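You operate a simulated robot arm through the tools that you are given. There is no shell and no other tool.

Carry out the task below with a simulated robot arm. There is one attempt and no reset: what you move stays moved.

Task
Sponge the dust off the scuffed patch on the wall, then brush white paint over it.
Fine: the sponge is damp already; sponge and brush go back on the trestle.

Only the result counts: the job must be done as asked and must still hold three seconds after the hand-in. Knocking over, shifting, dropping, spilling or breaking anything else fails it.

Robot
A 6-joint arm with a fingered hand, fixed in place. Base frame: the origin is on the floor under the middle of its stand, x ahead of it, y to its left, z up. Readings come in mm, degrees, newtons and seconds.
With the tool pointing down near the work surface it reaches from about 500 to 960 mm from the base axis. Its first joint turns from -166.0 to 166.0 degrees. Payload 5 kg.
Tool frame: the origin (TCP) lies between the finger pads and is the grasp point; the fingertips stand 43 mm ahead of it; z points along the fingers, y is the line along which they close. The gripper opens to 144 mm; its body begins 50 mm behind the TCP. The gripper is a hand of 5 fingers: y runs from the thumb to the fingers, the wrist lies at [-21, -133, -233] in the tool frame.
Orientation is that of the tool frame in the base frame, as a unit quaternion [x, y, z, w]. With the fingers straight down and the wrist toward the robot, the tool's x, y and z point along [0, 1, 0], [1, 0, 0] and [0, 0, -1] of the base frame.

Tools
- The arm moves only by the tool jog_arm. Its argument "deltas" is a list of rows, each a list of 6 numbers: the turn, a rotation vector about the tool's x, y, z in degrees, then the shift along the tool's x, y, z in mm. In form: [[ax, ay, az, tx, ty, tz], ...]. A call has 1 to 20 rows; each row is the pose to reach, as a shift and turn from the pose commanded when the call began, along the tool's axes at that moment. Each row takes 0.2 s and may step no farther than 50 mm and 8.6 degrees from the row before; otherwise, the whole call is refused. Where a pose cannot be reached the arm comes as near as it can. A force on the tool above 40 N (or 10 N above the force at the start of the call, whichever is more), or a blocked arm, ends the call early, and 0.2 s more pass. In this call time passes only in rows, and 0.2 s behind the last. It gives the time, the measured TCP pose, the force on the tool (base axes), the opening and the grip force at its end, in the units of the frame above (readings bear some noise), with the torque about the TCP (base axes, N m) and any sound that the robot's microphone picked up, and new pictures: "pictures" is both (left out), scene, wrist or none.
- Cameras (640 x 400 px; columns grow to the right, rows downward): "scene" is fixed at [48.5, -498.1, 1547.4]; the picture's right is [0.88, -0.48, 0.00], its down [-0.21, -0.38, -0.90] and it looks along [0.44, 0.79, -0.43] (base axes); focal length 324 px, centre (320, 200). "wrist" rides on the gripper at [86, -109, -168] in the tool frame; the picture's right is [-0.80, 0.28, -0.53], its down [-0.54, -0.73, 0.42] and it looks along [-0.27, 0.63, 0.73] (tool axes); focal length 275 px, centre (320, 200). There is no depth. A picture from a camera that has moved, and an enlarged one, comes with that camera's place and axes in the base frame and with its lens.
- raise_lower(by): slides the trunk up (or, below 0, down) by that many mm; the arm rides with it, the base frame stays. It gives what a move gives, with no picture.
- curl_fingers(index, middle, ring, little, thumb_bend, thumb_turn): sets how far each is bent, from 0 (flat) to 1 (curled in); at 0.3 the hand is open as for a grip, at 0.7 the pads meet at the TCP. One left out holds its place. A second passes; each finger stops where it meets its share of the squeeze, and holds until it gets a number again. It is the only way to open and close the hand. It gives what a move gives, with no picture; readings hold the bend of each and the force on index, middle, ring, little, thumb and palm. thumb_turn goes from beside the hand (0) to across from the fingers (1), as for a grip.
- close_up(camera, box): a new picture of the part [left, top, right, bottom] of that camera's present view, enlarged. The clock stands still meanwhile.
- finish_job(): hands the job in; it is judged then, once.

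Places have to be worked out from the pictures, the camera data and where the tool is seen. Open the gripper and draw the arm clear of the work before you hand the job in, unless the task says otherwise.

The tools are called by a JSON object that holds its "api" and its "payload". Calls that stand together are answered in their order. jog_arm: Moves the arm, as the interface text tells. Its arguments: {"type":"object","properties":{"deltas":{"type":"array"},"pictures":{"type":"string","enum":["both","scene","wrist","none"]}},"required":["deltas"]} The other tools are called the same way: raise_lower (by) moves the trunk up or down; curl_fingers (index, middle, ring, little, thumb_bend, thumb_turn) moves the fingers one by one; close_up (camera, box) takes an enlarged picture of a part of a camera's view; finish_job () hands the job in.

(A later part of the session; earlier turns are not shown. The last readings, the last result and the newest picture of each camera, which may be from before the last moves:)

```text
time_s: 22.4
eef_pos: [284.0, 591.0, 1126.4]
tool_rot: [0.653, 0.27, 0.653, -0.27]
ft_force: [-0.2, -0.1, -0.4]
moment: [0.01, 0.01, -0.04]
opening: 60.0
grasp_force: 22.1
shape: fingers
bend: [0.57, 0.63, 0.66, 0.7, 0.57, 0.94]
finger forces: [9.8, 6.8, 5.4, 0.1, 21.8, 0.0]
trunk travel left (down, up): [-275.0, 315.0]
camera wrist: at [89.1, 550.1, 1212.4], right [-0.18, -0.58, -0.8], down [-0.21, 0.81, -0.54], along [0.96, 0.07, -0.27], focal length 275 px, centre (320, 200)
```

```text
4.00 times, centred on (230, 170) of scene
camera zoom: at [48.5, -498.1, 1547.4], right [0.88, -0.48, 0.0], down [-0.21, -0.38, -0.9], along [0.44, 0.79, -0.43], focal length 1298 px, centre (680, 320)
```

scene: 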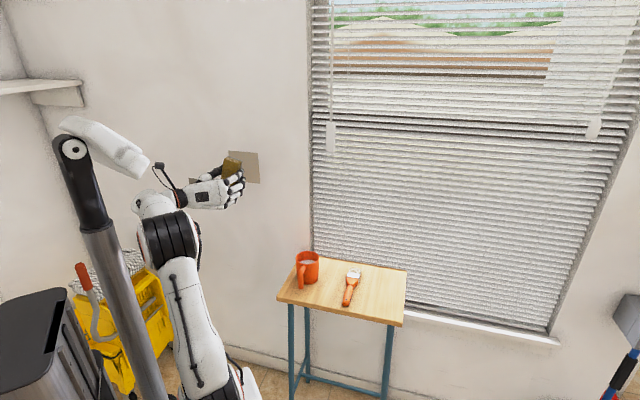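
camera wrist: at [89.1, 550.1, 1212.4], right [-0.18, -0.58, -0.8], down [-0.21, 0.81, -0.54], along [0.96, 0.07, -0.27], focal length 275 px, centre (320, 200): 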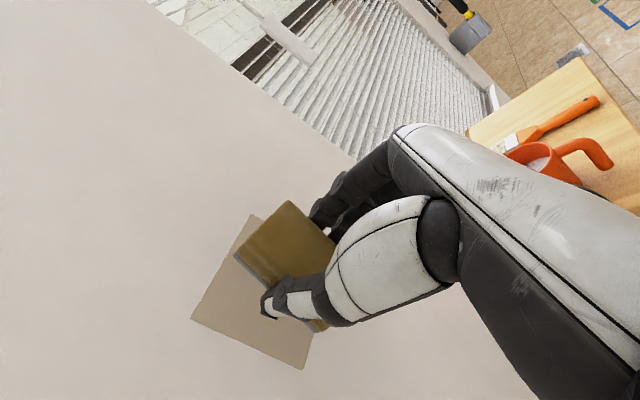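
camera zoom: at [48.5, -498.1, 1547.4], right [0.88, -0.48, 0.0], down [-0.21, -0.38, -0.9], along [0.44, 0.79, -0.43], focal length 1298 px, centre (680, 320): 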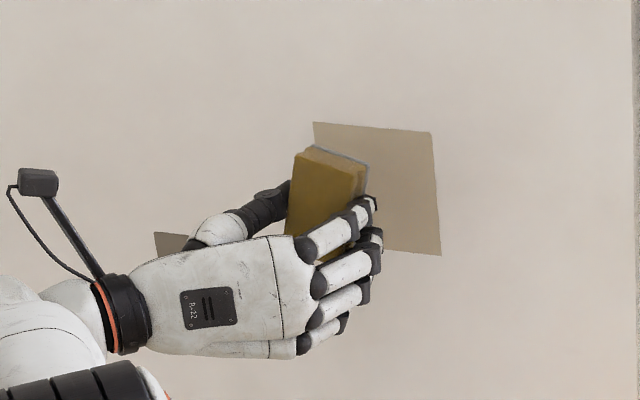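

From this view the patch spans roughly s −280 to −158 and z 1062 to 1184, which agrees with my earlier estimate. The sponge sits 15° askew in the hand, centred near tool (8, −4), with its bottom about 54 mm ahead. I'll roll the hand −15° to square it, centre it on the patch and close to about 20 mm from the wall.

{"api": "jog_arm", "payload": {"deltas": [[0, 0, -5, -3, 2, 10], [0, 0, -10, -6, 3.5, 25], [0, 0, -15, -9.6, 5, 40]], "pictures": "both"}}

{"api": "close_up", "payload": {"camera": "wrist", "box": [170, 180, 350, 380]}}

{"api": "close_up", "payload": {"camera": "scene", "box": [200, 130, 280, 200]}}

```text
time_s: 23.2
eef_pos: [316.6, 616.6, 1116.4]
tool_rot: [0.612, 0.354, 0.683, -0.183]
ft_force: [-0.4, -0.5, 0.3]
moment: [-0.04, 0.0, 0.0]
opening: 59.8
grasp_force: 21.8
shape: fingers
bend: [0.57, 0.63, 0.66, 0.7, 0.57, 0.94]
finger forces: [9.7, 6.8, 5.4, 0.0, 21.8, 0.0]
trunk travel left (down, up): [-275.0, 315.0]
camera wrist: at [107.9, 587.8, 1171.6], right [-0.04, -0.72, -0.69], down [-0.1, 0.69, -0.71], along [0.99, 0.04, -0.1], focal length 275 px, centre (320, 200)
```

scene: 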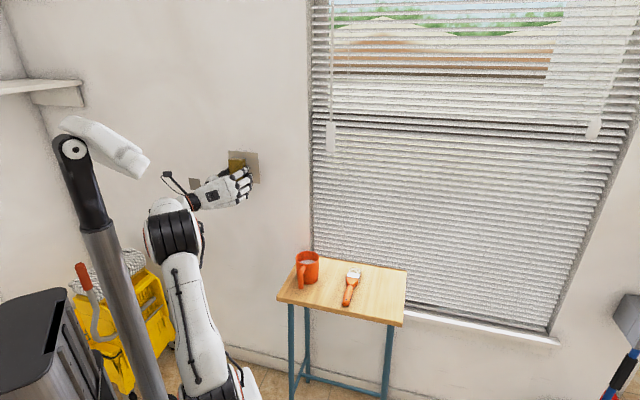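
wrist: 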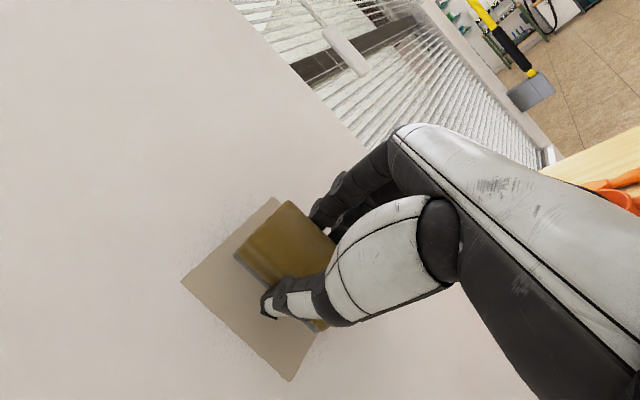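

```text
2.00 times, centred on (260, 280) of wrist
camera zoom: at [107.9, 587.8, 1171.6], right [-0.04, -0.72, -0.69], down [-0.1, 0.69, -0.71], along [0.99, 0.04, -0.1], focal length 551 px, centre (440, 40)
```

zoom: 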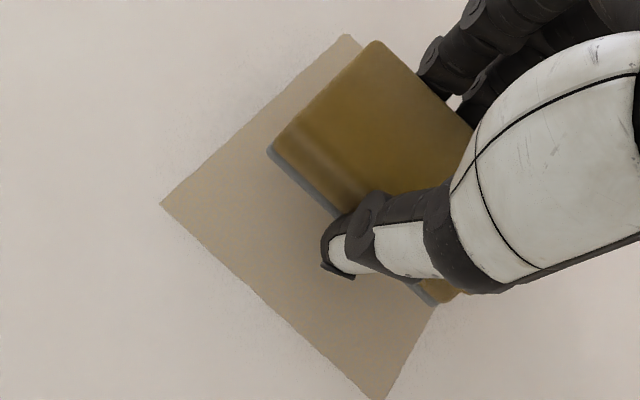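

```text
5.71 times, centred on (240, 165) of scene
camera zoom: at [48.5, -498.1, 1547.4], right [0.88, -0.48, 0.0], down [-0.21, -0.38, -0.9], along [0.44, 0.79, -0.43], focal length 1854 px, centre (777, 400)
```

zoom: 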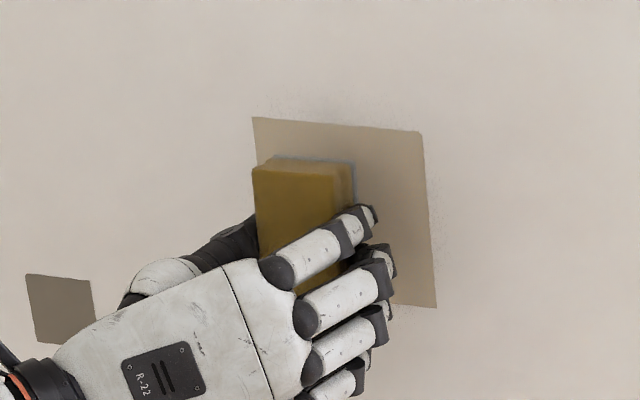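

The sponge is squared up over the middle of the patch, with roughly 20 mm left to the wall. I'll close in with short steps and watch the force.

{"api": "jog_arm", "payload": {"deltas": [[0, 0, 0, 0, 0, 6], [0, 0, 0, 0, 0, 11], [0, 0, 0, 0, 0, 14]], "pictures": "none"}}

{"api": "jog_arm", "payload": {"deltas": [[0, 0, 0, 0, 0, 2]], "pictures": "none"}}

```text
time_s: 24.0
eef_pos: [326.7, 627.3, 1117.7]
tool_rot: [0.612, 0.354, 0.683, -0.183]
ft_force: [-0.3, -0.7, 0.1]
moment: [-0.03, 0.01, 0.0]
opening: 59.7
grasp_force: 21.7
shape: fingers
bend: [0.57, 0.63, 0.66, 0.7, 0.57, 0.94]
finger forces: [9.7, 6.8, 5.2, 0.0, 21.8, 0.0]
trunk travel left (down, up): [-275.0, 315.0]
```

```text
time_s: 24.4
eef_pos: [326.9, 628.8, 1117.7]
tool_rot: [0.613, 0.353, 0.683, -0.183]
ft_force: [-0.3, 0.2, -0.3]
moment: [-0.01, 0.0, -0.02]
opening: 59.8
grasp_force: 21.9
shape: fingers
bend: [0.57, 0.63, 0.66, 0.7, 0.57, 0.94]
finger forces: [9.7, 6.9, 5.3, 0.0, 21.8, 0.0]
trunk travel left (down, up): [-275.0, 315.0]
```

No contact yet at TCP q ≈ 676. I'll continue in 2 mm steps.

{"api": "jog_arm", "payload": {"deltas": [[0, 0, 0, 0, 0, 2]], "pictures": "none"}}

{"api": "jog_arm", "payload": {"deltas": [[0, 0, 0, 0, 0, 2]], "pictures": "none"}}

{"api": "jog_arm", "payload": {"deltas": [[0, 0, 0, 0, 0, 1.5]], "pictures": "none"}}

```text
time_s: 24.8
eef_pos: [328.8, 629.1, 1117.0]
tool_rot: [0.612, 0.354, 0.683, -0.184]
ft_force: [-0.2, 0.6, -0.4]
moment: [0.02, 0.02, -0.01]
opening: 59.8
grasp_force: 21.9
shape: fingers
bend: [0.57, 0.63, 0.66, 0.7, 0.57, 0.94]
finger forces: [9.8, 6.9, 5.3, 0.1, 21.7, 0.1]
trunk travel left (down, up): [-275.0, 315.0]
```

```text
time_s: 25.2
eef_pos: [330.0, 631.7, 1117.3]
tool_rot: [0.613, 0.353, 0.683, -0.183]
ft_force: [0.5, -0.1, -0.9]
moment: [0.0, 0.0, 0.01]
opening: 59.8
grasp_force: 22.0
shape: fingers
bend: [0.57, 0.63, 0.66, 0.7, 0.57, 0.94]
finger forces: [9.7, 6.8, 5.3, 0.0, 21.8, 0.1]
trunk travel left (down, up): [-275.0, 315.0]
```

```text
time_s: 25.6
eef_pos: [332.0, 631.9, 1116.8]
tool_rot: [0.613, 0.353, 0.683, -0.183]
ft_force: [0.3, -0.1, -0.6]
moment: [-0.02, 0.02, -0.03]
opening: 59.8
grasp_force: 21.7
shape: fingers
bend: [0.57, 0.63, 0.66, 0.7, 0.57, 0.94]
finger forces: [9.7, 6.9, 5.3, 0.1, 21.9, 0.0]
trunk travel left (down, up): [-275.0, 315.0]
```

Still no contact at q ≈ 681. I'll look closely at the gap before going further.

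{"api": "close_up", "payload": {"camera": "scene", "box": [222, 140, 272, 190]}}

{"api": "close_up", "payload": {"camera": "wrist", "box": [220, 190, 340, 350]}}

```text
8.00 times, centred on (247, 165) of scene
camera zoom: at [48.5, -498.1, 1547.4], right [0.88, -0.48, 0.0], down [-0.21, -0.38, -0.9], along [0.44, 0.79, -0.43], focal length 2596 px, centre (904, 480)
```

zoom: 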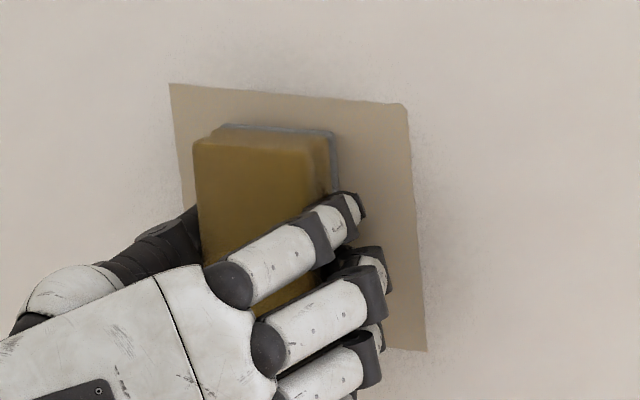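

```text
2.50 times, centred on (280, 270) of wrist
camera zoom: at [123.0, 603.2, 1171.2], right [-0.04, -0.72, -0.7], down [-0.1, 0.7, -0.71], along [0.99, 0.04, -0.1], focal length 688 px, centre (420, 25)
```

zoom: 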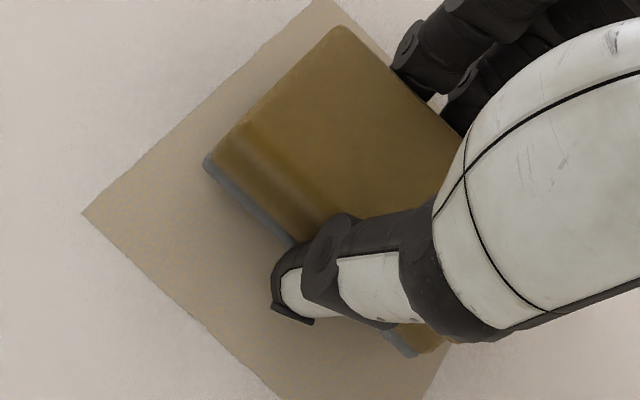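

There's still a small shadow gap. I'll continue with 1.5 mm steps.

{"api": "jog_arm", "payload": {"deltas": [[0, 0, 0, 0, 0, 1.5]], "pictures": "none"}}

{"api": "jog_arm", "payload": {"deltas": [[0, 0, 0, 0, 0, 1.5]], "pictures": "none"}}

```text
time_s: 26.0
eef_pos: [331.1, 633.1, 1116.2]
tool_rot: [0.613, 0.353, 0.683, -0.182]
ft_force: [-0.4, 0.8, 0.2]
moment: [0.0, -0.01, 0.0]
opening: 59.8
grasp_force: 21.5
shape: fingers
bend: [0.57, 0.63, 0.66, 0.7, 0.57, 0.94]
finger forces: [9.7, 6.8, 5.3, 0.1, 21.9, 0.1]
trunk travel left (down, up): [-275.0, 315.0]
```

```text
time_s: 26.4
eef_pos: [332.6, 636.0, 1115.5]
tool_rot: [0.612, 0.354, 0.682, -0.183]
ft_force: [0.8, 0.9, 0.1]
moment: [-0.02, 0.02, 0.01]
opening: 59.8
grasp_force: 21.9
shape: fingers
bend: [0.57, 0.63, 0.66, 0.7, 0.57, 0.94]
finger forces: [9.6, 6.8, 5.3, 0.1, 21.9, 0.0]
trunk travel left (down, up): [-275.0, 315.0]
```

{"api": "jog_arm", "payload": {"deltas": [[0, 0, 0, 0, 0, 1.5]], "pictures": "none"}}

{"api": "jog_arm", "payload": {"deltas": [[0, 0, 0, 0, 0, 1.5]], "pictures": "none"}}

```text
time_s: 26.8
eef_pos: [334.0, 635.1, 1116.3]
tool_rot: [0.612, 0.354, 0.683, -0.183]
ft_force: [-0.9, -0.4, -0.1]
moment: [-0.02, 0.0, -0.04]
opening: 59.9
grasp_force: 21.5
shape: fingers
bend: [0.57, 0.63, 0.66, 0.7, 0.57, 0.94]
finger forces: [9.7, 6.7, 5.3, 0.0, 21.8, 0.1]
trunk travel left (down, up): [-275.0, 315.0]
```

```text
time_s: 27.2
eef_pos: [334.5, 637.1, 1116.6]
tool_rot: [0.613, 0.353, 0.683, -0.183]
ft_force: [-2.5, -4.0, -2.2]
moment: [0.13, -0.06, -0.1]
opening: 59.7
grasp_force: 22.1
shape: fingers
bend: [0.57, 0.63, 0.66, 0.7, 0.57, 0.94]
finger forces: [10.5, 6.8, 5.0, 0.0, 22.2, 0.1]
trunk travel left (down, up): [-275.0, 315.0]
```

Contact now, at about 5 N with TCP q ≈ 687. The moment suggests the upper-right part of the sponge touches first. I'll press a bit further to see how the contact spreads.

{"api": "jog_arm", "payload": {"deltas": [[0, 0, 0, 0, 0, 1.5]], "pictures": "none"}}

{"api": "close_up", "payload": {"camera": "scene", "box": [222, 140, 272, 190]}}

{"api": "close_up", "payload": {"camera": "wrist", "box": [180, 180, 340, 340]}}

```text
time_s: 27.6
eef_pos: [335.7, 638.3, 1117.1]
tool_rot: [0.612, 0.354, 0.683, -0.183]
ft_force: [-5.7, -5.3, -3.8]
moment: [0.05, -0.03, -0.14]
opening: 59.6
grasp_force: 22.6
shape: fingers
bend: [0.57, 0.63, 0.66, 0.7, 0.57, 0.94]
finger forces: [10.2, 7.0, 4.7, 0.1, 22.4, 0.0]
trunk travel left (down, up): [-275.0, 315.0]
```

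```text
8.00 times, centred on (247, 165) of scene
camera zoom: at [48.5, -498.1, 1547.4], right [0.88, -0.48, 0.0], down [-0.21, -0.38, -0.9], along [0.44, 0.79, -0.43], focal length 2596 px, centre (904, 480)
```

zoom: 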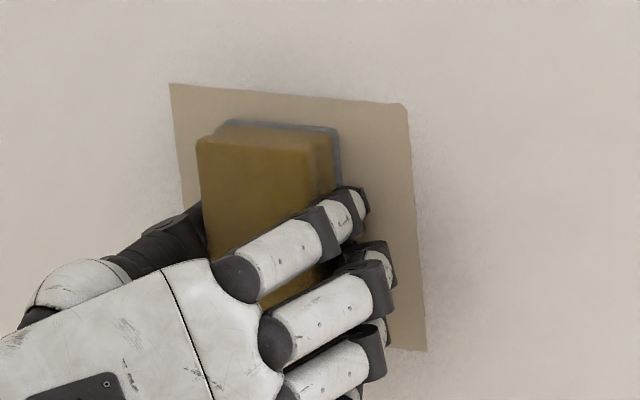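

```text
2.50 times, centred on (260, 260) of wrist
camera zoom: at [127.6, 608.7, 1171.4], right [-0.04, -0.72, -0.7], down [-0.1, 0.7, -0.71], along [0.99, 0.04, -0.1], focal length 688 px, centre (470, 50)
```

zoom: 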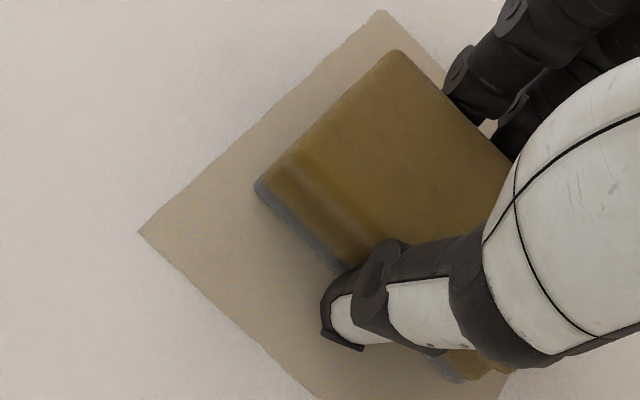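

Normal force is about 8 N and the grip is unchanged. I'll do a first vertical test stroke, ±22 mm in place, then check the forces and whether the patch changes.

{"api": "jog_arm", "payload": {"deltas": [[0, 0, 0, 9.66, 2.59, 0.5], [0, 0, 0, 21.25, 5.7, 0.5], [0, 0, 0, 9.66, 2.59, 0.5], [0, 0, 0, -4.83, -1.3, 0.5], [0, 0, 0, -21.25, -5.7, 0.5]], "pictures": "none"}}

{"api": "close_up", "payload": {"camera": "scene", "box": [222, 140, 272, 190]}}

{"api": "close_up", "payload": {"camera": "wrist", "box": [180, 180, 340, 340]}}

```text
time_s: 28.8
eef_pos: [335.9, 637.8, 1095.4]
tool_rot: [0.613, 0.354, 0.682, -0.183]
ft_force: [-4.7, -4.8, 1.7]
moment: [0.07, -0.14, -0.07]
opening: 59.7
grasp_force: 22.5
shape: fingers
bend: [0.58, 0.63, 0.67, 0.7, 0.57, 0.94]
finger forces: [9.7, 7.2, 5.3, 0.0, 22.5, 0.1]
trunk travel left (down, up): [-275.0, 315.0]
```

```text
8.00 times, centred on (247, 165) of scene
camera zoom: at [48.5, -498.1, 1547.4], right [0.88, -0.48, 0.0], down [-0.21, -0.38, -0.9], along [0.44, 0.79, -0.43], focal length 2596 px, centre (904, 480)
```

zoom: 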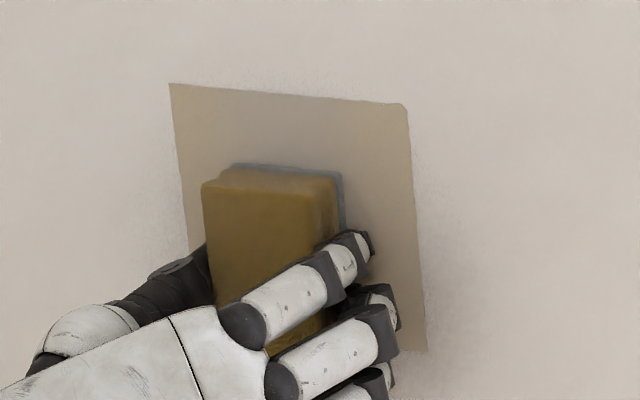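

```text
2.50 times, centred on (260, 260) of wrist
camera zoom: at [128.1, 608.9, 1149.4], right [-0.04, -0.72, -0.7], down [-0.1, 0.69, -0.71], along [0.99, 0.04, -0.1], focal length 688 px, centre (470, 50)
```

zoom: 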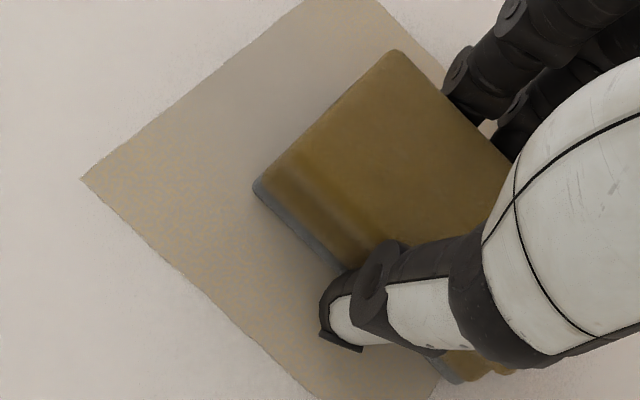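

The wiped area has visibly turned greyer while the untouched left side still shows yellow dust, so the sponge works at this pressure. I'll now run a full serpentine over the left and middle of the patch, slightly past its edges.

{"api": "jog_arm", "payload": {"deltas": [[0, 0, 0, 3.63, -13.52, 0.5], [0, 0, 0, 7.25, -27.05, 0.5], [0, 0, 0, 10.88, -40.57, 0.5], [0, 0, 0, 13.47, -50.23, 0.5], [0, 0, 0, 27.0, -46.6, 0.5], [0, 0, 0, 42.4, -42.5, 0.5], [0, 0, 0, 57.9, -38.3, 0.5], [0, 0, 0, 56.7, -26.2, 0.5], [0, 0, 0, 53.6, -14.6, 0.5], [0, 0, 0, 38.2, -18.8, 0.5], [0, 0, 0, 20.8, -23.4, 0.5], [0, 0, 0, 5.3, -27.6, 0.5], [0, 0, 0, 1.7, -14.0, 0.5], [0, 0, 0, 16.1, -6.0, 0.5], [0, 0, 0, 33.5, -1.4, 0.5], [0, 0, 0, 49.0, 2.8, 0.5], [0, 0, 0, 45.3, 16.3, 0.5], [0, 0, 0, 28.3, 17.9, 0.5], [0, 0, 0, 10.9, 13.3, 0.5], [0, 0, 0, -4.5, 9.1, 0.5]], "pictures": "none"}}

{"api": "close_up", "payload": {"camera": "scene", "box": [222, 140, 272, 190]}}

{"api": "close_up", "payload": {"camera": "wrist", "box": [140, 160, 340, 360]}}

```text
time_s: 33.0
eef_pos: [345.3, 630.9, 1094.7]
tool_rot: [0.613, 0.353, 0.683, -0.183]
ft_force: [-3.7, -4.6, 1.9]
moment: [0.05, -0.14, -0.1]
opening: 59.8
grasp_force: 21.8
shape: fingers
bend: [0.58, 0.64, 0.67, 0.7, 0.56, 0.94]
finger forces: [9.6, 7.1, 5.0, 0.0, 21.8, 0.0]
trunk travel left (down, up): [-275.0, 315.0]
```

```text
8.00 times, centred on (247, 165) of scene
camera zoom: at [48.5, -498.1, 1547.4], right [0.88, -0.48, 0.0], down [-0.21, -0.38, -0.9], along [0.44, 0.79, -0.43], focal length 2596 px, centre (904, 480)
```

zoom: 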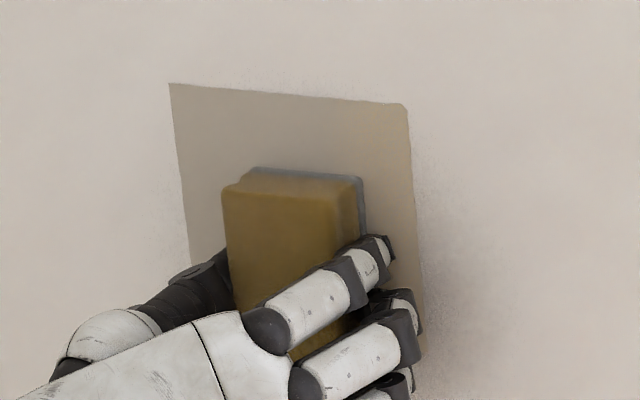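

```text
2.00 times, centred on (240, 260) of wrist
camera zoom: at [136.4, 601.5, 1148.2], right [-0.04, -0.72, -0.7], down [-0.1, 0.7, -0.71], along [0.99, 0.04, -0.1], focal length 551 px, centre (480, 80)
```

zoom: 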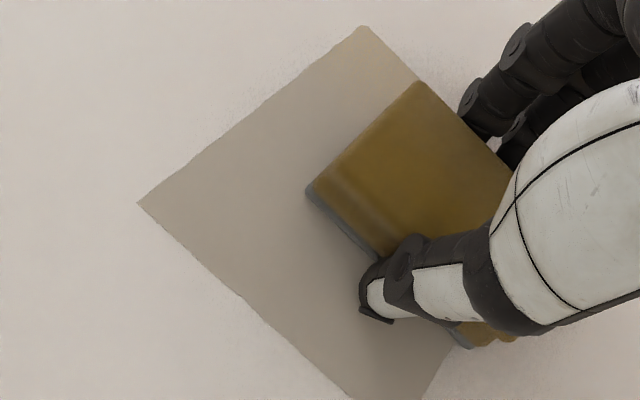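

The left and centre are now evenly clean grey and only the right edge still looks tan. I'll do the right side, then a pass along the bottom edge.

{"api": "jog_arm", "payload": {"deltas": [[0, 0, 0, -5.6, 13.0, 0.5], [0, 0, 0, -11.1, 26.0, 0.5], [0, 0, 0, -15.6, 35.2, 0.5], [0, 0, 0, -0.2, 39.3, 0.5], [0, 0, 0, 17.2, 44.0, 0.5], [0, 0, 0, 32.7, 48.1, 0.5], [0, 0, 0, 42.3, 50.7, 0.5], [0, 0, 0, 45.9, 37.2, 0.5], [0, 0, 0, 31.5, 29.2, 0.5], [0, 0, 0, 14.1, 24.5, 0.5], [0, 0, 0, -1.3, 20.4, 0.5], [0, 0, 0, -14.8, 16.7, 0.5], [0, 0, 0, -10.7, 1.3, 0.5], [0, 0, 0, -6.0, -16.1, 0.5], [0, 0, 0, -1.9, -31.6, 0.5], [0, 0, 0, 2.3, -47.0, 0.5], [0, 0, 0, 6.4, -62.5, 0.5], [0, 0, 0, 21.9, -58.3, 0.5], [0, 0, 0, 21.6, -41.8, 0.5], [0, 0, 0, 17.4, -26.4, 0.5]], "pictures": "none"}}

{"api": "close_up", "payload": {"camera": "scene", "box": [222, 140, 272, 190]}}

{"api": "close_up", "payload": {"camera": "wrist", "box": [140, 160, 340, 360]}}

```text
time_s: 37.2
eef_pos: [322.5, 653.2, 1105.1]
tool_rot: [0.612, 0.354, 0.683, -0.183]
ft_force: [-2.4, -3.1, 1.1]
moment: [0.04, -0.03, -0.08]
opening: 59.8
grasp_force: 21.2
shape: fingers
bend: [0.58, 0.64, 0.67, 0.7, 0.56, 0.94]
finger forces: [9.5, 6.8, 4.9, 0.0, 21.4, 0.1]
trunk travel left (down, up): [-275.0, 315.0]
```

```text
8.00 times, centred on (247, 165) of scene
camera zoom: at [48.5, -498.1, 1547.4], right [0.88, -0.48, 0.0], down [-0.21, -0.38, -0.9], along [0.44, 0.79, -0.43], focal length 2596 px, centre (904, 480)
```

zoom: 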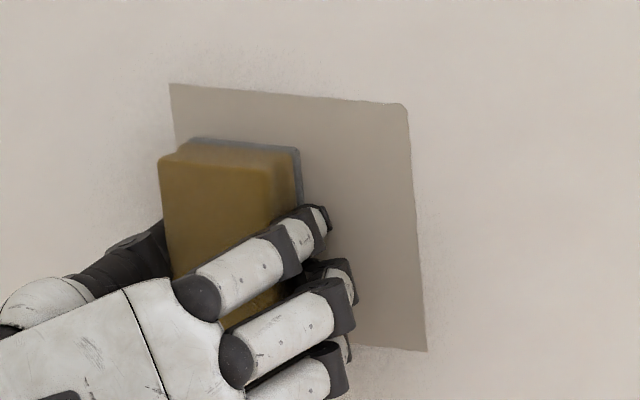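

```text
2.00 times, centred on (240, 260) of wrist
camera zoom: at [113.7, 624.0, 1159.9], right [-0.04, -0.72, -0.7], down [-0.1, 0.7, -0.71], along [0.99, 0.04, -0.1], focal length 551 px, centre (480, 80)
```

zoom: 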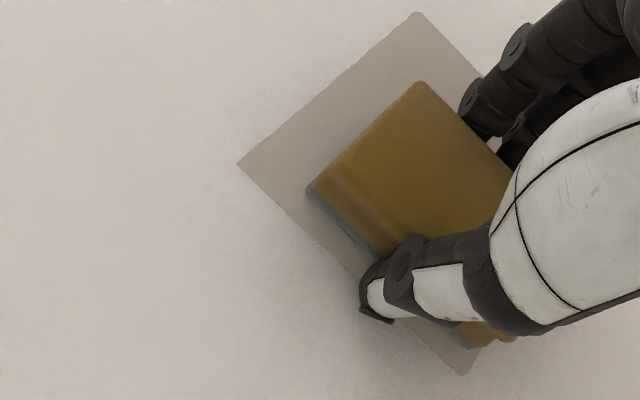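

The patch looks uniformly grey now. I'll back off the wall to inspect it fully before leaving.

{"api": "jog_arm", "payload": {"deltas": [[0, 0, 0, 0, 0, -8], [0, 0, 0, 0, 0, -25], [0, 0, 0, 0, 0, -45], [0, 0, 0, 0, 0, -60]], "pictures": "both"}}

{"api": "close_up", "payload": {"camera": "scene", "box": [222, 140, 272, 190]}}

{"api": "close_up", "payload": {"camera": "wrist", "box": [140, 160, 340, 400]}}

```text
time_s: 38.2
eef_pos: [280.9, 610.1, 1102.4]
tool_rot: [0.613, 0.354, 0.682, -0.182]
ft_force: [-0.1, 0.9, -0.5]
moment: [0.01, -0.02, -0.01]
opening: 60.0
grasp_force: 21.1
shape: fingers
bend: [0.58, 0.64, 0.67, 0.7, 0.56, 0.94]
finger forces: [9.3, 6.6, 5.0, 0.1, 20.8, 0.0]
trunk travel left (down, up): [-275.0, 315.0]
camera wrist: at [73.3, 581.2, 1157.8], right [-0.04, -0.72, -0.69], down [-0.1, 0.69, -0.71], along [0.99, 0.04, -0.1], focal length 275 px, centre (320, 200)
```

scene: 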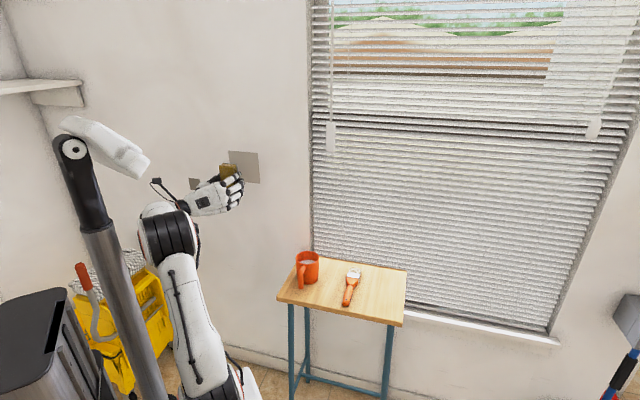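
wrist: 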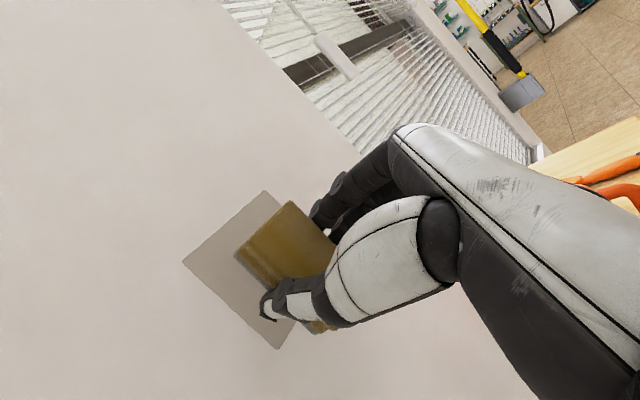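

```text
8.00 times, centred on (247, 165) of scene
camera zoom: at [48.5, -498.1, 1547.4], right [0.88, -0.48, 0.0], down [-0.21, -0.38, -0.9], along [0.44, 0.79, -0.43], focal length 2596 px, centre (904, 480)
```

zoom: 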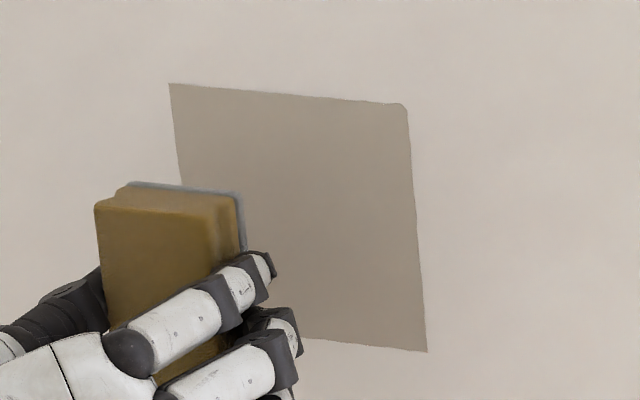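

```text
1.67 times, centred on (240, 280) of wrist
camera zoom: at [73.3, 581.2, 1157.8], right [-0.04, -0.72, -0.69], down [-0.1, 0.69, -0.71], along [0.99, 0.04, -0.1], focal length 459 px, centre (453, 67)
```

zoom: 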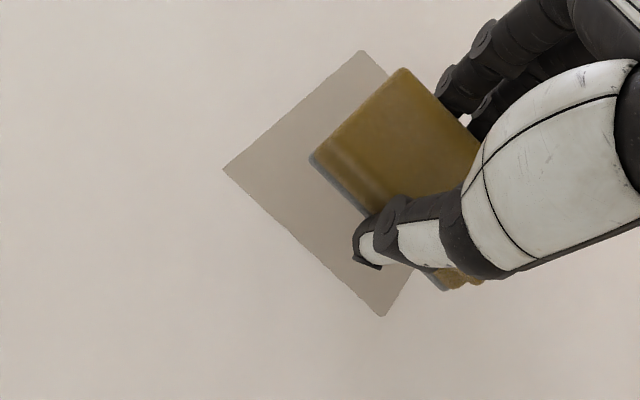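

The dust is off and the scuffed surface is evenly grey. I'll carry the sponge back over the trestle, reversing the turn while staying high above the cup.

{"api": "jog_arm", "payload": {"deltas": [[1.46, -5.43, 0, -16.0, 35.0, -4.1], [2.91, -10.86, 0, -32.0, 69.9, -8.2], [4.37, -16.29, 0, -48.0, 104.9, -12.2], [5.83, -21.73, 0, -64.0, 139.9, -16.3], [7.28, -27.16, 0, -80.0, 174.8, -20.4], [8.74, -32.59, 0, -96.0, 209.8, -24.5], [10.19, -38.02, 0, -112.0, 244.8, -28.6], [11.65, -43.45, 0, -128.0, 279.8, -32.7], [13.11, -48.88, 0, -143.9, 314.7, -36.7], [14.56, -54.31, 0, -159.9, 349.7, -40.8], [16.02, -59.74, 0, -175.9, 384.7, -44.9], [17.48, -65.18, 0, -191.9, 419.6, -49.0], [18.93, -70.61, 0, -207.9, 454.6, -53.1], [20.39, -76.04, 0, -223.9, 489.6, -57.1], [21.84, -81.47, 0, -239.9, 524.5, -61.2], [23.3, -86.9, 0, -255.9, 559.5, -65.3]], "pictures": "both"}}

```text
time_s: 41.6
eef_pos: [661.8, 136.7, 1000.9]
tool_rot: [0.866, 0.5, -0.001, 0.0]
ft_force: [-0.1, -0.3, -0.5]
moment: [-0.03, -0.01, 0.0]
opening: 59.4
grasp_force: 19.7
shape: fingers
bend: [0.58, 0.64, 0.67, 0.7, 0.57, 0.94]
finger forces: [9.2, 6.0, 4.7, 0.0, 19.9, 0.1]
trunk travel left (down, up): [-275.0, 315.0]
camera wrist: at [612.8, 265.6, 1166.9], right [-0.15, -0.83, 0.53], down [-0.9, -0.11, -0.42], along [0.41, -0.55, -0.73], focal length 275 px, centre (320, 200)
```

scene: 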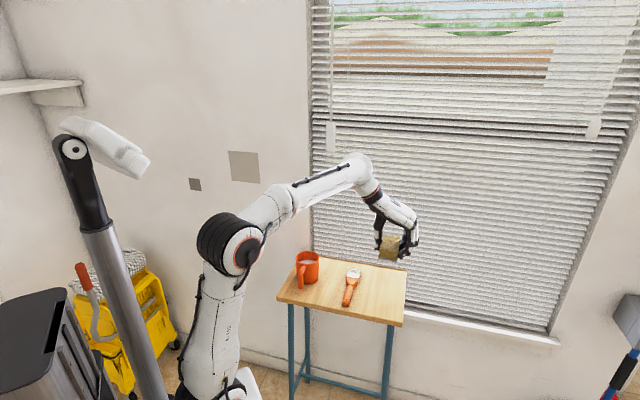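
wrist: 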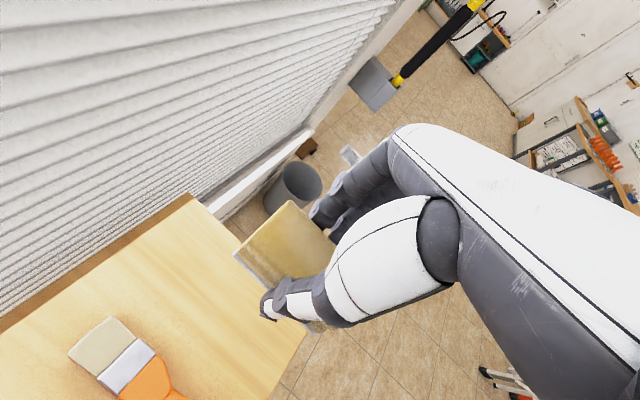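

The pose was reached, and the patch is now fully visible from the scene camera. I'll check it for leftover dust and check the sponge in hand.

{"api": "close_up", "payload": {"camera": "scene", "box": [222, 140, 272, 190]}}

{"api": "close_up", "payload": {"camera": "scene", "box": [350, 190, 430, 290]}}

{"api": "close_up", "payload": {"camera": "wrist", "box": [180, 180, 340, 340]}}

```text
8.00 times, centred on (247, 165) of scene
camera zoom: at [48.5, -498.1, 1547.4], right [0.88, -0.48, 0.0], down [-0.21, -0.38, -0.9], along [0.44, 0.79, -0.43], focal length 2596 px, centre (904, 480)
```

zoom: 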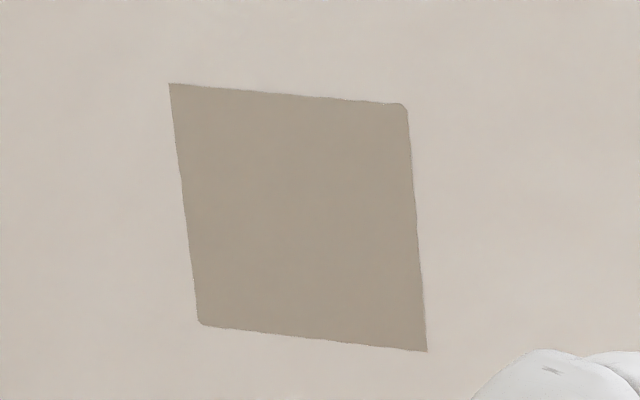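

```text
4.00 times, centred on (390, 240) of scene
camera zoom: at [48.5, -498.1, 1547.4], right [0.88, -0.48, 0.0], down [-0.21, -0.38, -0.9], along [0.44, 0.79, -0.43], focal length 1298 px, centre (40, 40)
```

zoom: 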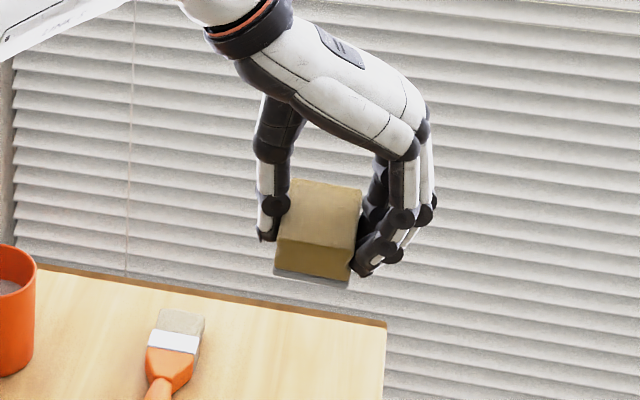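

```text
2.50 times, centred on (260, 260) of wrist
camera zoom: at [612.8, 265.6, 1166.9], right [-0.15, -0.83, 0.53], down [-0.9, -0.11, -0.42], along [0.41, -0.55, -0.73], focal length 688 px, centre (470, 50)
```

zoom: 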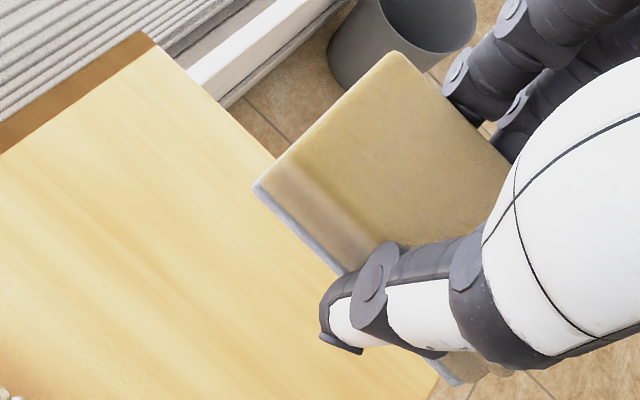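

The patch is clean all over. I'll lower the sponge to its old spot, first to about 20 mm above the table and then in small steps until contact.

{"api": "jog_arm", "payload": {"deltas": [[0, 0, 0, 0, 0, 30], [0, 0, 0, 0, 0, 60], [0, 0, 0, 0, 0, 90], [0, 0, 0, 0, 0, 120], [0, 0, 0, 0, 0, 140], [0, 0, 0, 0, 0, 150]], "pictures": "both"}}

{"api": "close_up", "payload": {"camera": "scene", "box": [350, 220, 430, 320]}}

```text
time_s: 43.0
eef_pos: [663.4, 134.3, 851.5]
tool_rot: [0.866, 0.5, 0.0, 0.0]
ft_force: [0.5, -0.6, -1.1]
moment: [-0.03, 0.01, 0.05]
opening: 59.7
grasp_force: 19.7
shape: fingers
bend: [0.58, 0.64, 0.67, 0.7, 0.57, 0.94]
finger forces: [9.2, 6.0, 4.7, 0.0, 19.8, 0.0]
trunk travel left (down, up): [-275.0, 315.0]
camera wrist: at [613.0, 263.3, 1019.0], right [-0.15, -0.83, 0.53], down [-0.9, -0.11, -0.42], along [0.41, -0.55, -0.73], focal length 275 px, centre (320, 200)
```

scene: 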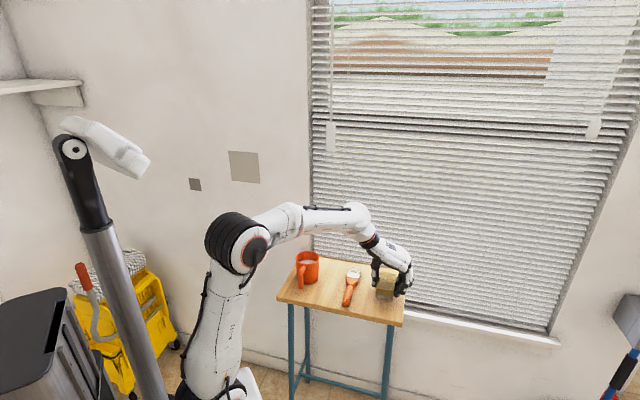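
wrist: 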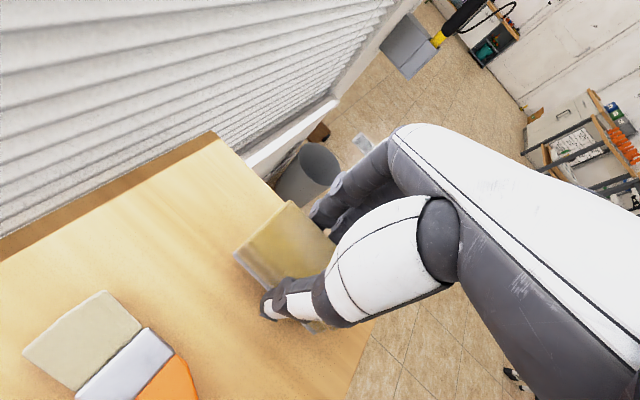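

```text
4.00 times, centred on (390, 270) of scene
camera zoom: at [48.5, -498.1, 1547.4], right [0.88, -0.48, 0.0], down [-0.21, -0.38, -0.9], along [0.44, 0.79, -0.43], focal length 1298 px, centre (40, -80)
```

zoom: 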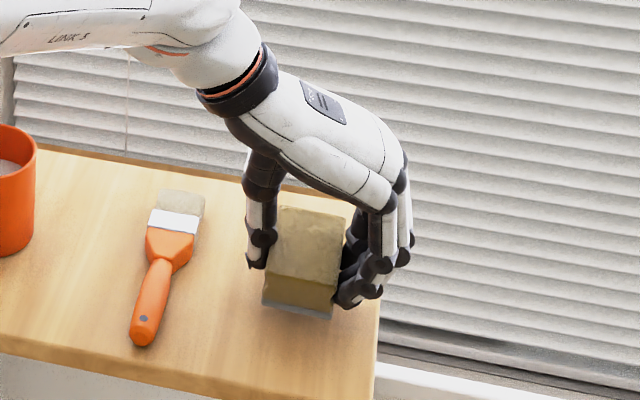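

The sponge hangs about 15–20 mm above its old spot with the brush well clear. I'll lower in small steps, watching for contact.

{"api": "jog_arm", "payload": {"deltas": [[0, 0, 0, 0, 0, 5], [0, 0, 0, 0, 0, 10]], "pictures": "none"}}

{"api": "jog_arm", "payload": {"deltas": [[0, 0, 0, 0, 0, 2]], "pictures": "none"}}

{"api": "jog_arm", "payload": {"deltas": [[0, 0, 0, 0, 0, 2]], "pictures": "none"}}

```text
time_s: 43.6
eef_pos: [663.9, 134.8, 841.2]
tool_rot: [0.866, 0.5, 0.001, -0.001]
ft_force: [0.5, 0.1, -0.7]
moment: [0.0, 0.01, 0.0]
opening: 59.8
grasp_force: 20.0
shape: fingers
bend: [0.58, 0.64, 0.67, 0.7, 0.57, 0.94]
finger forces: [9.2, 6.2, 4.7, 0.0, 19.9, 0.0]
trunk travel left (down, up): [-275.0, 315.0]
```

```text
time_s: 44.0
eef_pos: [662.4, 135.5, 839.3]
tool_rot: [0.866, 0.499, 0.001, 0.0]
ft_force: [0.0, 0.1, 0.0]
moment: [0.02, 0.0, -0.02]
opening: 59.8
grasp_force: 19.9
shape: fingers
bend: [0.58, 0.64, 0.67, 0.7, 0.57, 0.94]
finger forces: [9.2, 6.1, 4.6, 0.0, 19.9, 0.0]
trunk travel left (down, up): [-275.0, 315.0]
```

```text
time_s: 44.4
eef_pos: [662.7, 136.1, 837.7]
tool_rot: [0.866, 0.5, 0.0, 0.0]
ft_force: [0.0, 1.0, -0.4]
moment: [0.0, -0.02, -0.04]
opening: 59.8
grasp_force: 20.1
shape: fingers
bend: [0.58, 0.64, 0.67, 0.7, 0.57, 0.94]
finger forces: [9.2, 6.1, 4.7, 0.0, 19.9, 0.0]
trunk travel left (down, up): [-275.0, 315.0]
```

No contact yet at z ≈ 837. I'll keep going in 2 mm steps.

{"api": "jog_arm", "payload": {"deltas": [[0, 0, 0, 0, 0, 2]], "pictures": "none"}}

{"api": "jog_arm", "payload": {"deltas": [[0, 0, 0, 0, 0, 1.5]], "pictures": "none"}}

{"api": "jog_arm", "payload": {"deltas": [[0, 0, 0, 0, 0, 1.5]], "pictures": "none"}}

```text
time_s: 44.8
eef_pos: [662.5, 135.0, 835.1]
tool_rot: [0.866, 0.5, 0.0, -0.001]
ft_force: [0.1, -0.3, -0.7]
moment: [-0.01, -0.02, 0.0]
opening: 59.7
grasp_force: 20.2
shape: fingers
bend: [0.58, 0.64, 0.67, 0.7, 0.57, 0.94]
finger forces: [9.2, 6.1, 4.8, 0.0, 19.9, 0.0]
trunk travel left (down, up): [-275.0, 315.0]
```

```text
time_s: 45.2
eef_pos: [662.1, 136.2, 831.9]
tool_rot: [0.866, 0.5, 0.0, 0.0]
ft_force: [0.2, -0.6, -0.9]
moment: [-0.04, 0.0, -0.01]
opening: 59.9
grasp_force: 19.8
shape: fingers
bend: [0.58, 0.64, 0.67, 0.7, 0.57, 0.94]
finger forces: [9.2, 6.2, 4.7, 0.0, 19.9, 0.0]
trunk travel left (down, up): [-275.0, 315.0]
```

```text
time_s: 45.6
eef_pos: [662.2, 134.5, 831.8]
tool_rot: [0.866, 0.5, 0.0, 0.0]
ft_force: [-0.7, -0.6, 0.4]
moment: [0.01, -0.03, 0.05]
opening: 60.0
grasp_force: 20.3
shape: fingers
bend: [0.58, 0.64, 0.67, 0.7, 0.57, 0.94]
finger forces: [9.1, 6.0, 4.7, 0.0, 20.0, 0.1]
trunk travel left (down, up): [-275.0, 315.0]
```

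Still free at z ≈ 831. I'll look at the gap.

{"api": "close_up", "payload": {"camera": "scene", "box": [365, 255, 413, 303]}}

{"api": "close_up", "payload": {"camera": "wrist", "box": [200, 180, 340, 340]}}

{"api": "jog_arm", "payload": {"deltas": [[0, 0, 0, 0, 0, 1.5]], "pictures": "none"}}

```text
8.33 times, centred on (389, 279) of scene
camera zoom: at [48.5, -498.1, 1547.4], right [0.88, -0.48, 0.0], down [-0.21, -0.38, -0.9], along [0.44, 0.79, -0.43], focal length 2704 px, centre (-255, -458)
```

zoom: 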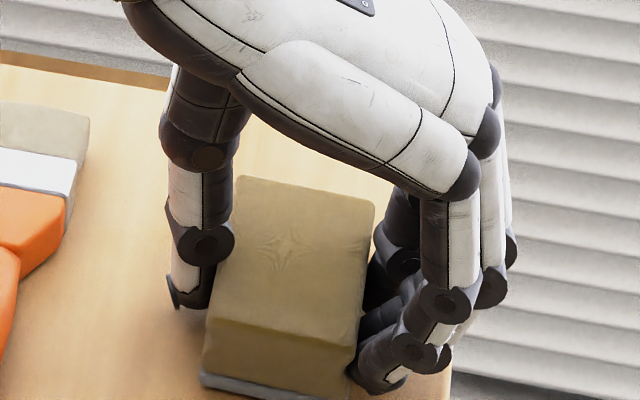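

```text
2.50 times, centred on (270, 260) of wrist
camera zoom: at [612.1, 263.7, 998.2], right [-0.15, -0.83, 0.53], down [-0.9, -0.11, -0.42], along [0.41, -0.55, -0.73], focal length 688 px, centre (445, 50)
```

zoom: 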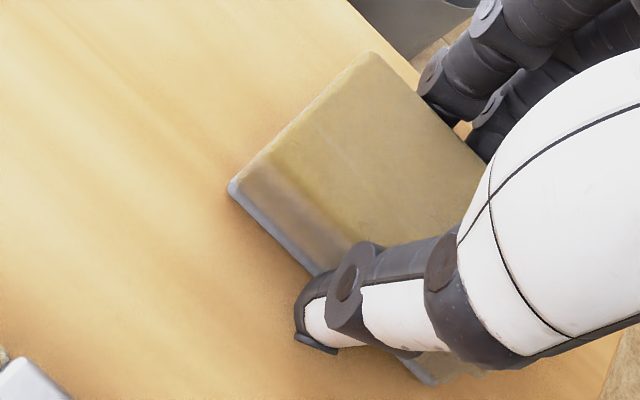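

```text
time_s: 46.0
eef_pos: [663.2, 134.7, 833.0]
tool_rot: [0.866, 0.5, 0.001, 0.0]
ft_force: [-1.1, -0.1, 3.0]
moment: [0.03, 0.02, 0.01]
opening: 59.6
grasp_force: 20.2
shape: fingers
bend: [0.58, 0.64, 0.67, 0.7, 0.56, 0.94]
finger forces: [8.8, 6.0, 4.4, 0.0, 20.6, 0.0]
trunk travel left (down, up): [-275.0, 315.0]
```

Table contact at 3 N. One more millimetre to seat the sponge, then I'll open to the narrow spread so the thumb stays clear of the brush.

{"api": "jog_arm", "payload": {"deltas": [[0, 0, 0, 0, 0, 1]], "pictures": "none"}}

{"api": "curl_fingers", "payload": {"index": 0.45, "middle": 0.45, "ring": 0.45, "little": 0.45, "thumb_bend": 0.44}}

{"api": "close_up", "payload": {"camera": "scene", "box": [365, 255, 413, 303]}}

{"api": "close_up", "payload": {"camera": "wrist", "box": [200, 180, 340, 340]}}

```text
time_s: 46.4
eef_pos: [664.0, 135.9, 830.4]
tool_rot: [0.866, 0.5, 0.0, 0.0]
ft_force: [-4.1, -0.1, 7.5]
moment: [-0.07, -0.01, 0.02]
opening: 59.6
grasp_force: 20.7
shape: fingers
bend: [0.58, 0.64, 0.67, 0.7, 0.56, 0.94]
finger forces: [9.0, 6.4, 4.1, 0.0, 22.1, 0.1]
trunk travel left (down, up): [-275.0, 315.0]
```

```text
time_s: 47.4
eef_pos: [663.8, 134.8, 828.3]
tool_rot: [0.866, 0.5, 0.0, 0.0]
ft_force: [-1.0, 0.3, 0.6]
moment: [-0.02, -0.01, -0.03]
opening: 97.9
grasp_force: 0.2
shape: fingers
bend: [0.45, 0.45, 0.45, 0.45, 0.44, 0.97]
finger forces: [0.1, 1.0, 0.0, 0.1, 0.0, 0.1]
trunk travel left (down, up): [-275.0, 315.0]
```

```text
8.33 times, centred on (389, 279) of scene
camera zoom: at [48.5, -498.1, 1547.4], right [0.88, -0.48, 0.0], down [-0.21, -0.38, -0.9], along [0.44, 0.79, -0.43], focal length 2704 px, centre (-255, -458)
```

zoom: 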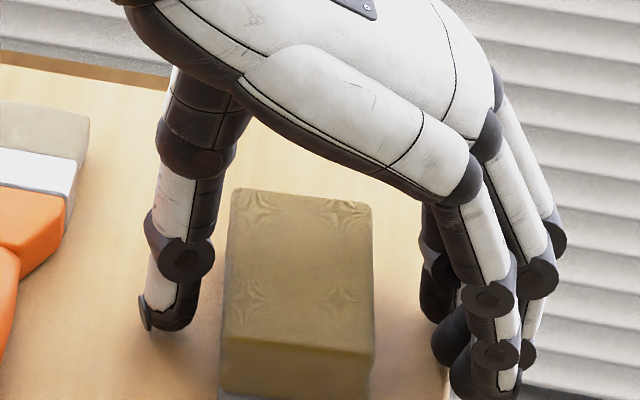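

```text
2.50 times, centred on (270, 260) of wrist
camera zoom: at [613.1, 263.6, 996.2], right [-0.15, -0.83, 0.53], down [-0.9, -0.11, -0.42], along [0.41, -0.55, -0.73], focal length 688 px, centre (445, 50)
```

zoom: 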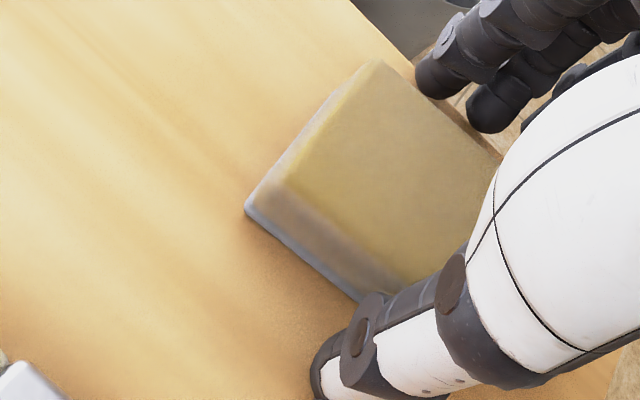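

The sponge stands free on the trestle, clear of thumb and fingers. I'll lift straight up.

{"api": "jog_arm", "payload": {"deltas": [[0, 0, 0, 0, 0, -10], [0, 0, 0, 0, 0, -30], [0, 0, 0, 0, 0, -60], [0, 0, 0, 0, 0, -95], [0, 0, 0, 0, 0, -130], [0, 0, 0, 0, 0, -170]], "pictures": "both"}}

{"api": "close_up", "payload": {"camera": "scene", "box": [265, 235, 425, 335]}}

{"api": "close_up", "payload": {"camera": "wrist", "box": [0, 240, 320, 400]}}

```text
time_s: 48.8
eef_pos: [661.3, 136.3, 1001.0]
tool_rot: [0.866, 0.5, 0.0, -0.001]
ft_force: [-1.0, -0.1, -0.9]
moment: [-0.03, 0.07, -0.02]
opening: 98.2
grasp_force: 0.0
shape: fingers
bend: [0.45, 0.45, 0.45, 0.45, 0.44, 0.97]
finger forces: [0.1, 0.0, 0.0, 0.1, 0.0, 0.0]
trunk travel left (down, up): [-275.0, 315.0]
camera wrist: at [610.6, 263.5, 1167.8], right [-0.15, -0.83, 0.53], down [-0.9, -0.11, -0.42], along [0.41, -0.55, -0.73], focal length 275 px, centre (320, 200)
```

scene: 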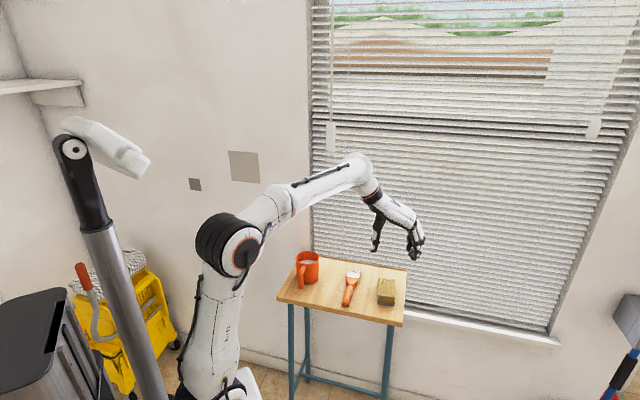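
wrist: 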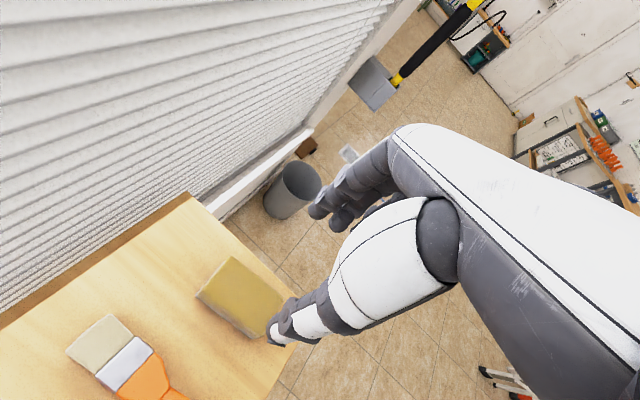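

```text
4.00 times, centred on (345, 285) of scene
camera zoom: at [48.5, -498.1, 1547.4], right [0.88, -0.48, 0.0], down [-0.21, -0.38, -0.9], along [0.44, 0.79, -0.43], focal length 1298 px, centre (220, -140)
```

zoom: 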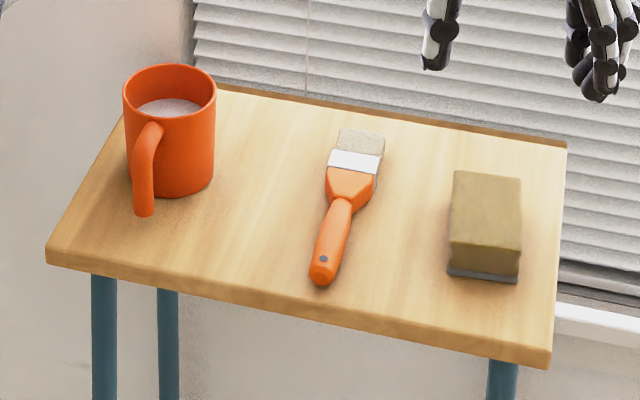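

```text
2.00 times, centred on (160, 320) of wrist
camera zoom: at [610.6, 263.5, 1167.8], right [-0.15, -0.83, 0.53], down [-0.9, -0.11, -0.42], along [0.41, -0.55, -0.73], focal length 551 px, centre (640, -40)
```

zoom: 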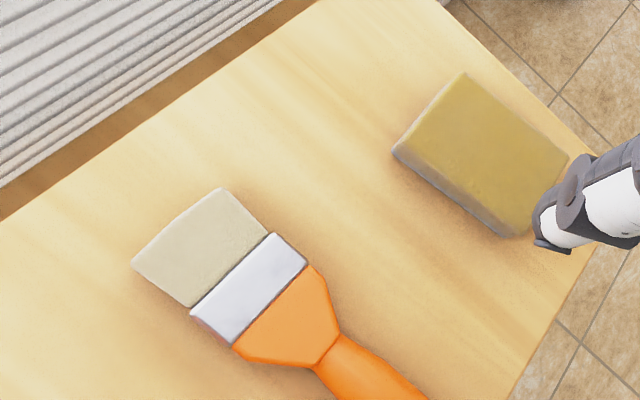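

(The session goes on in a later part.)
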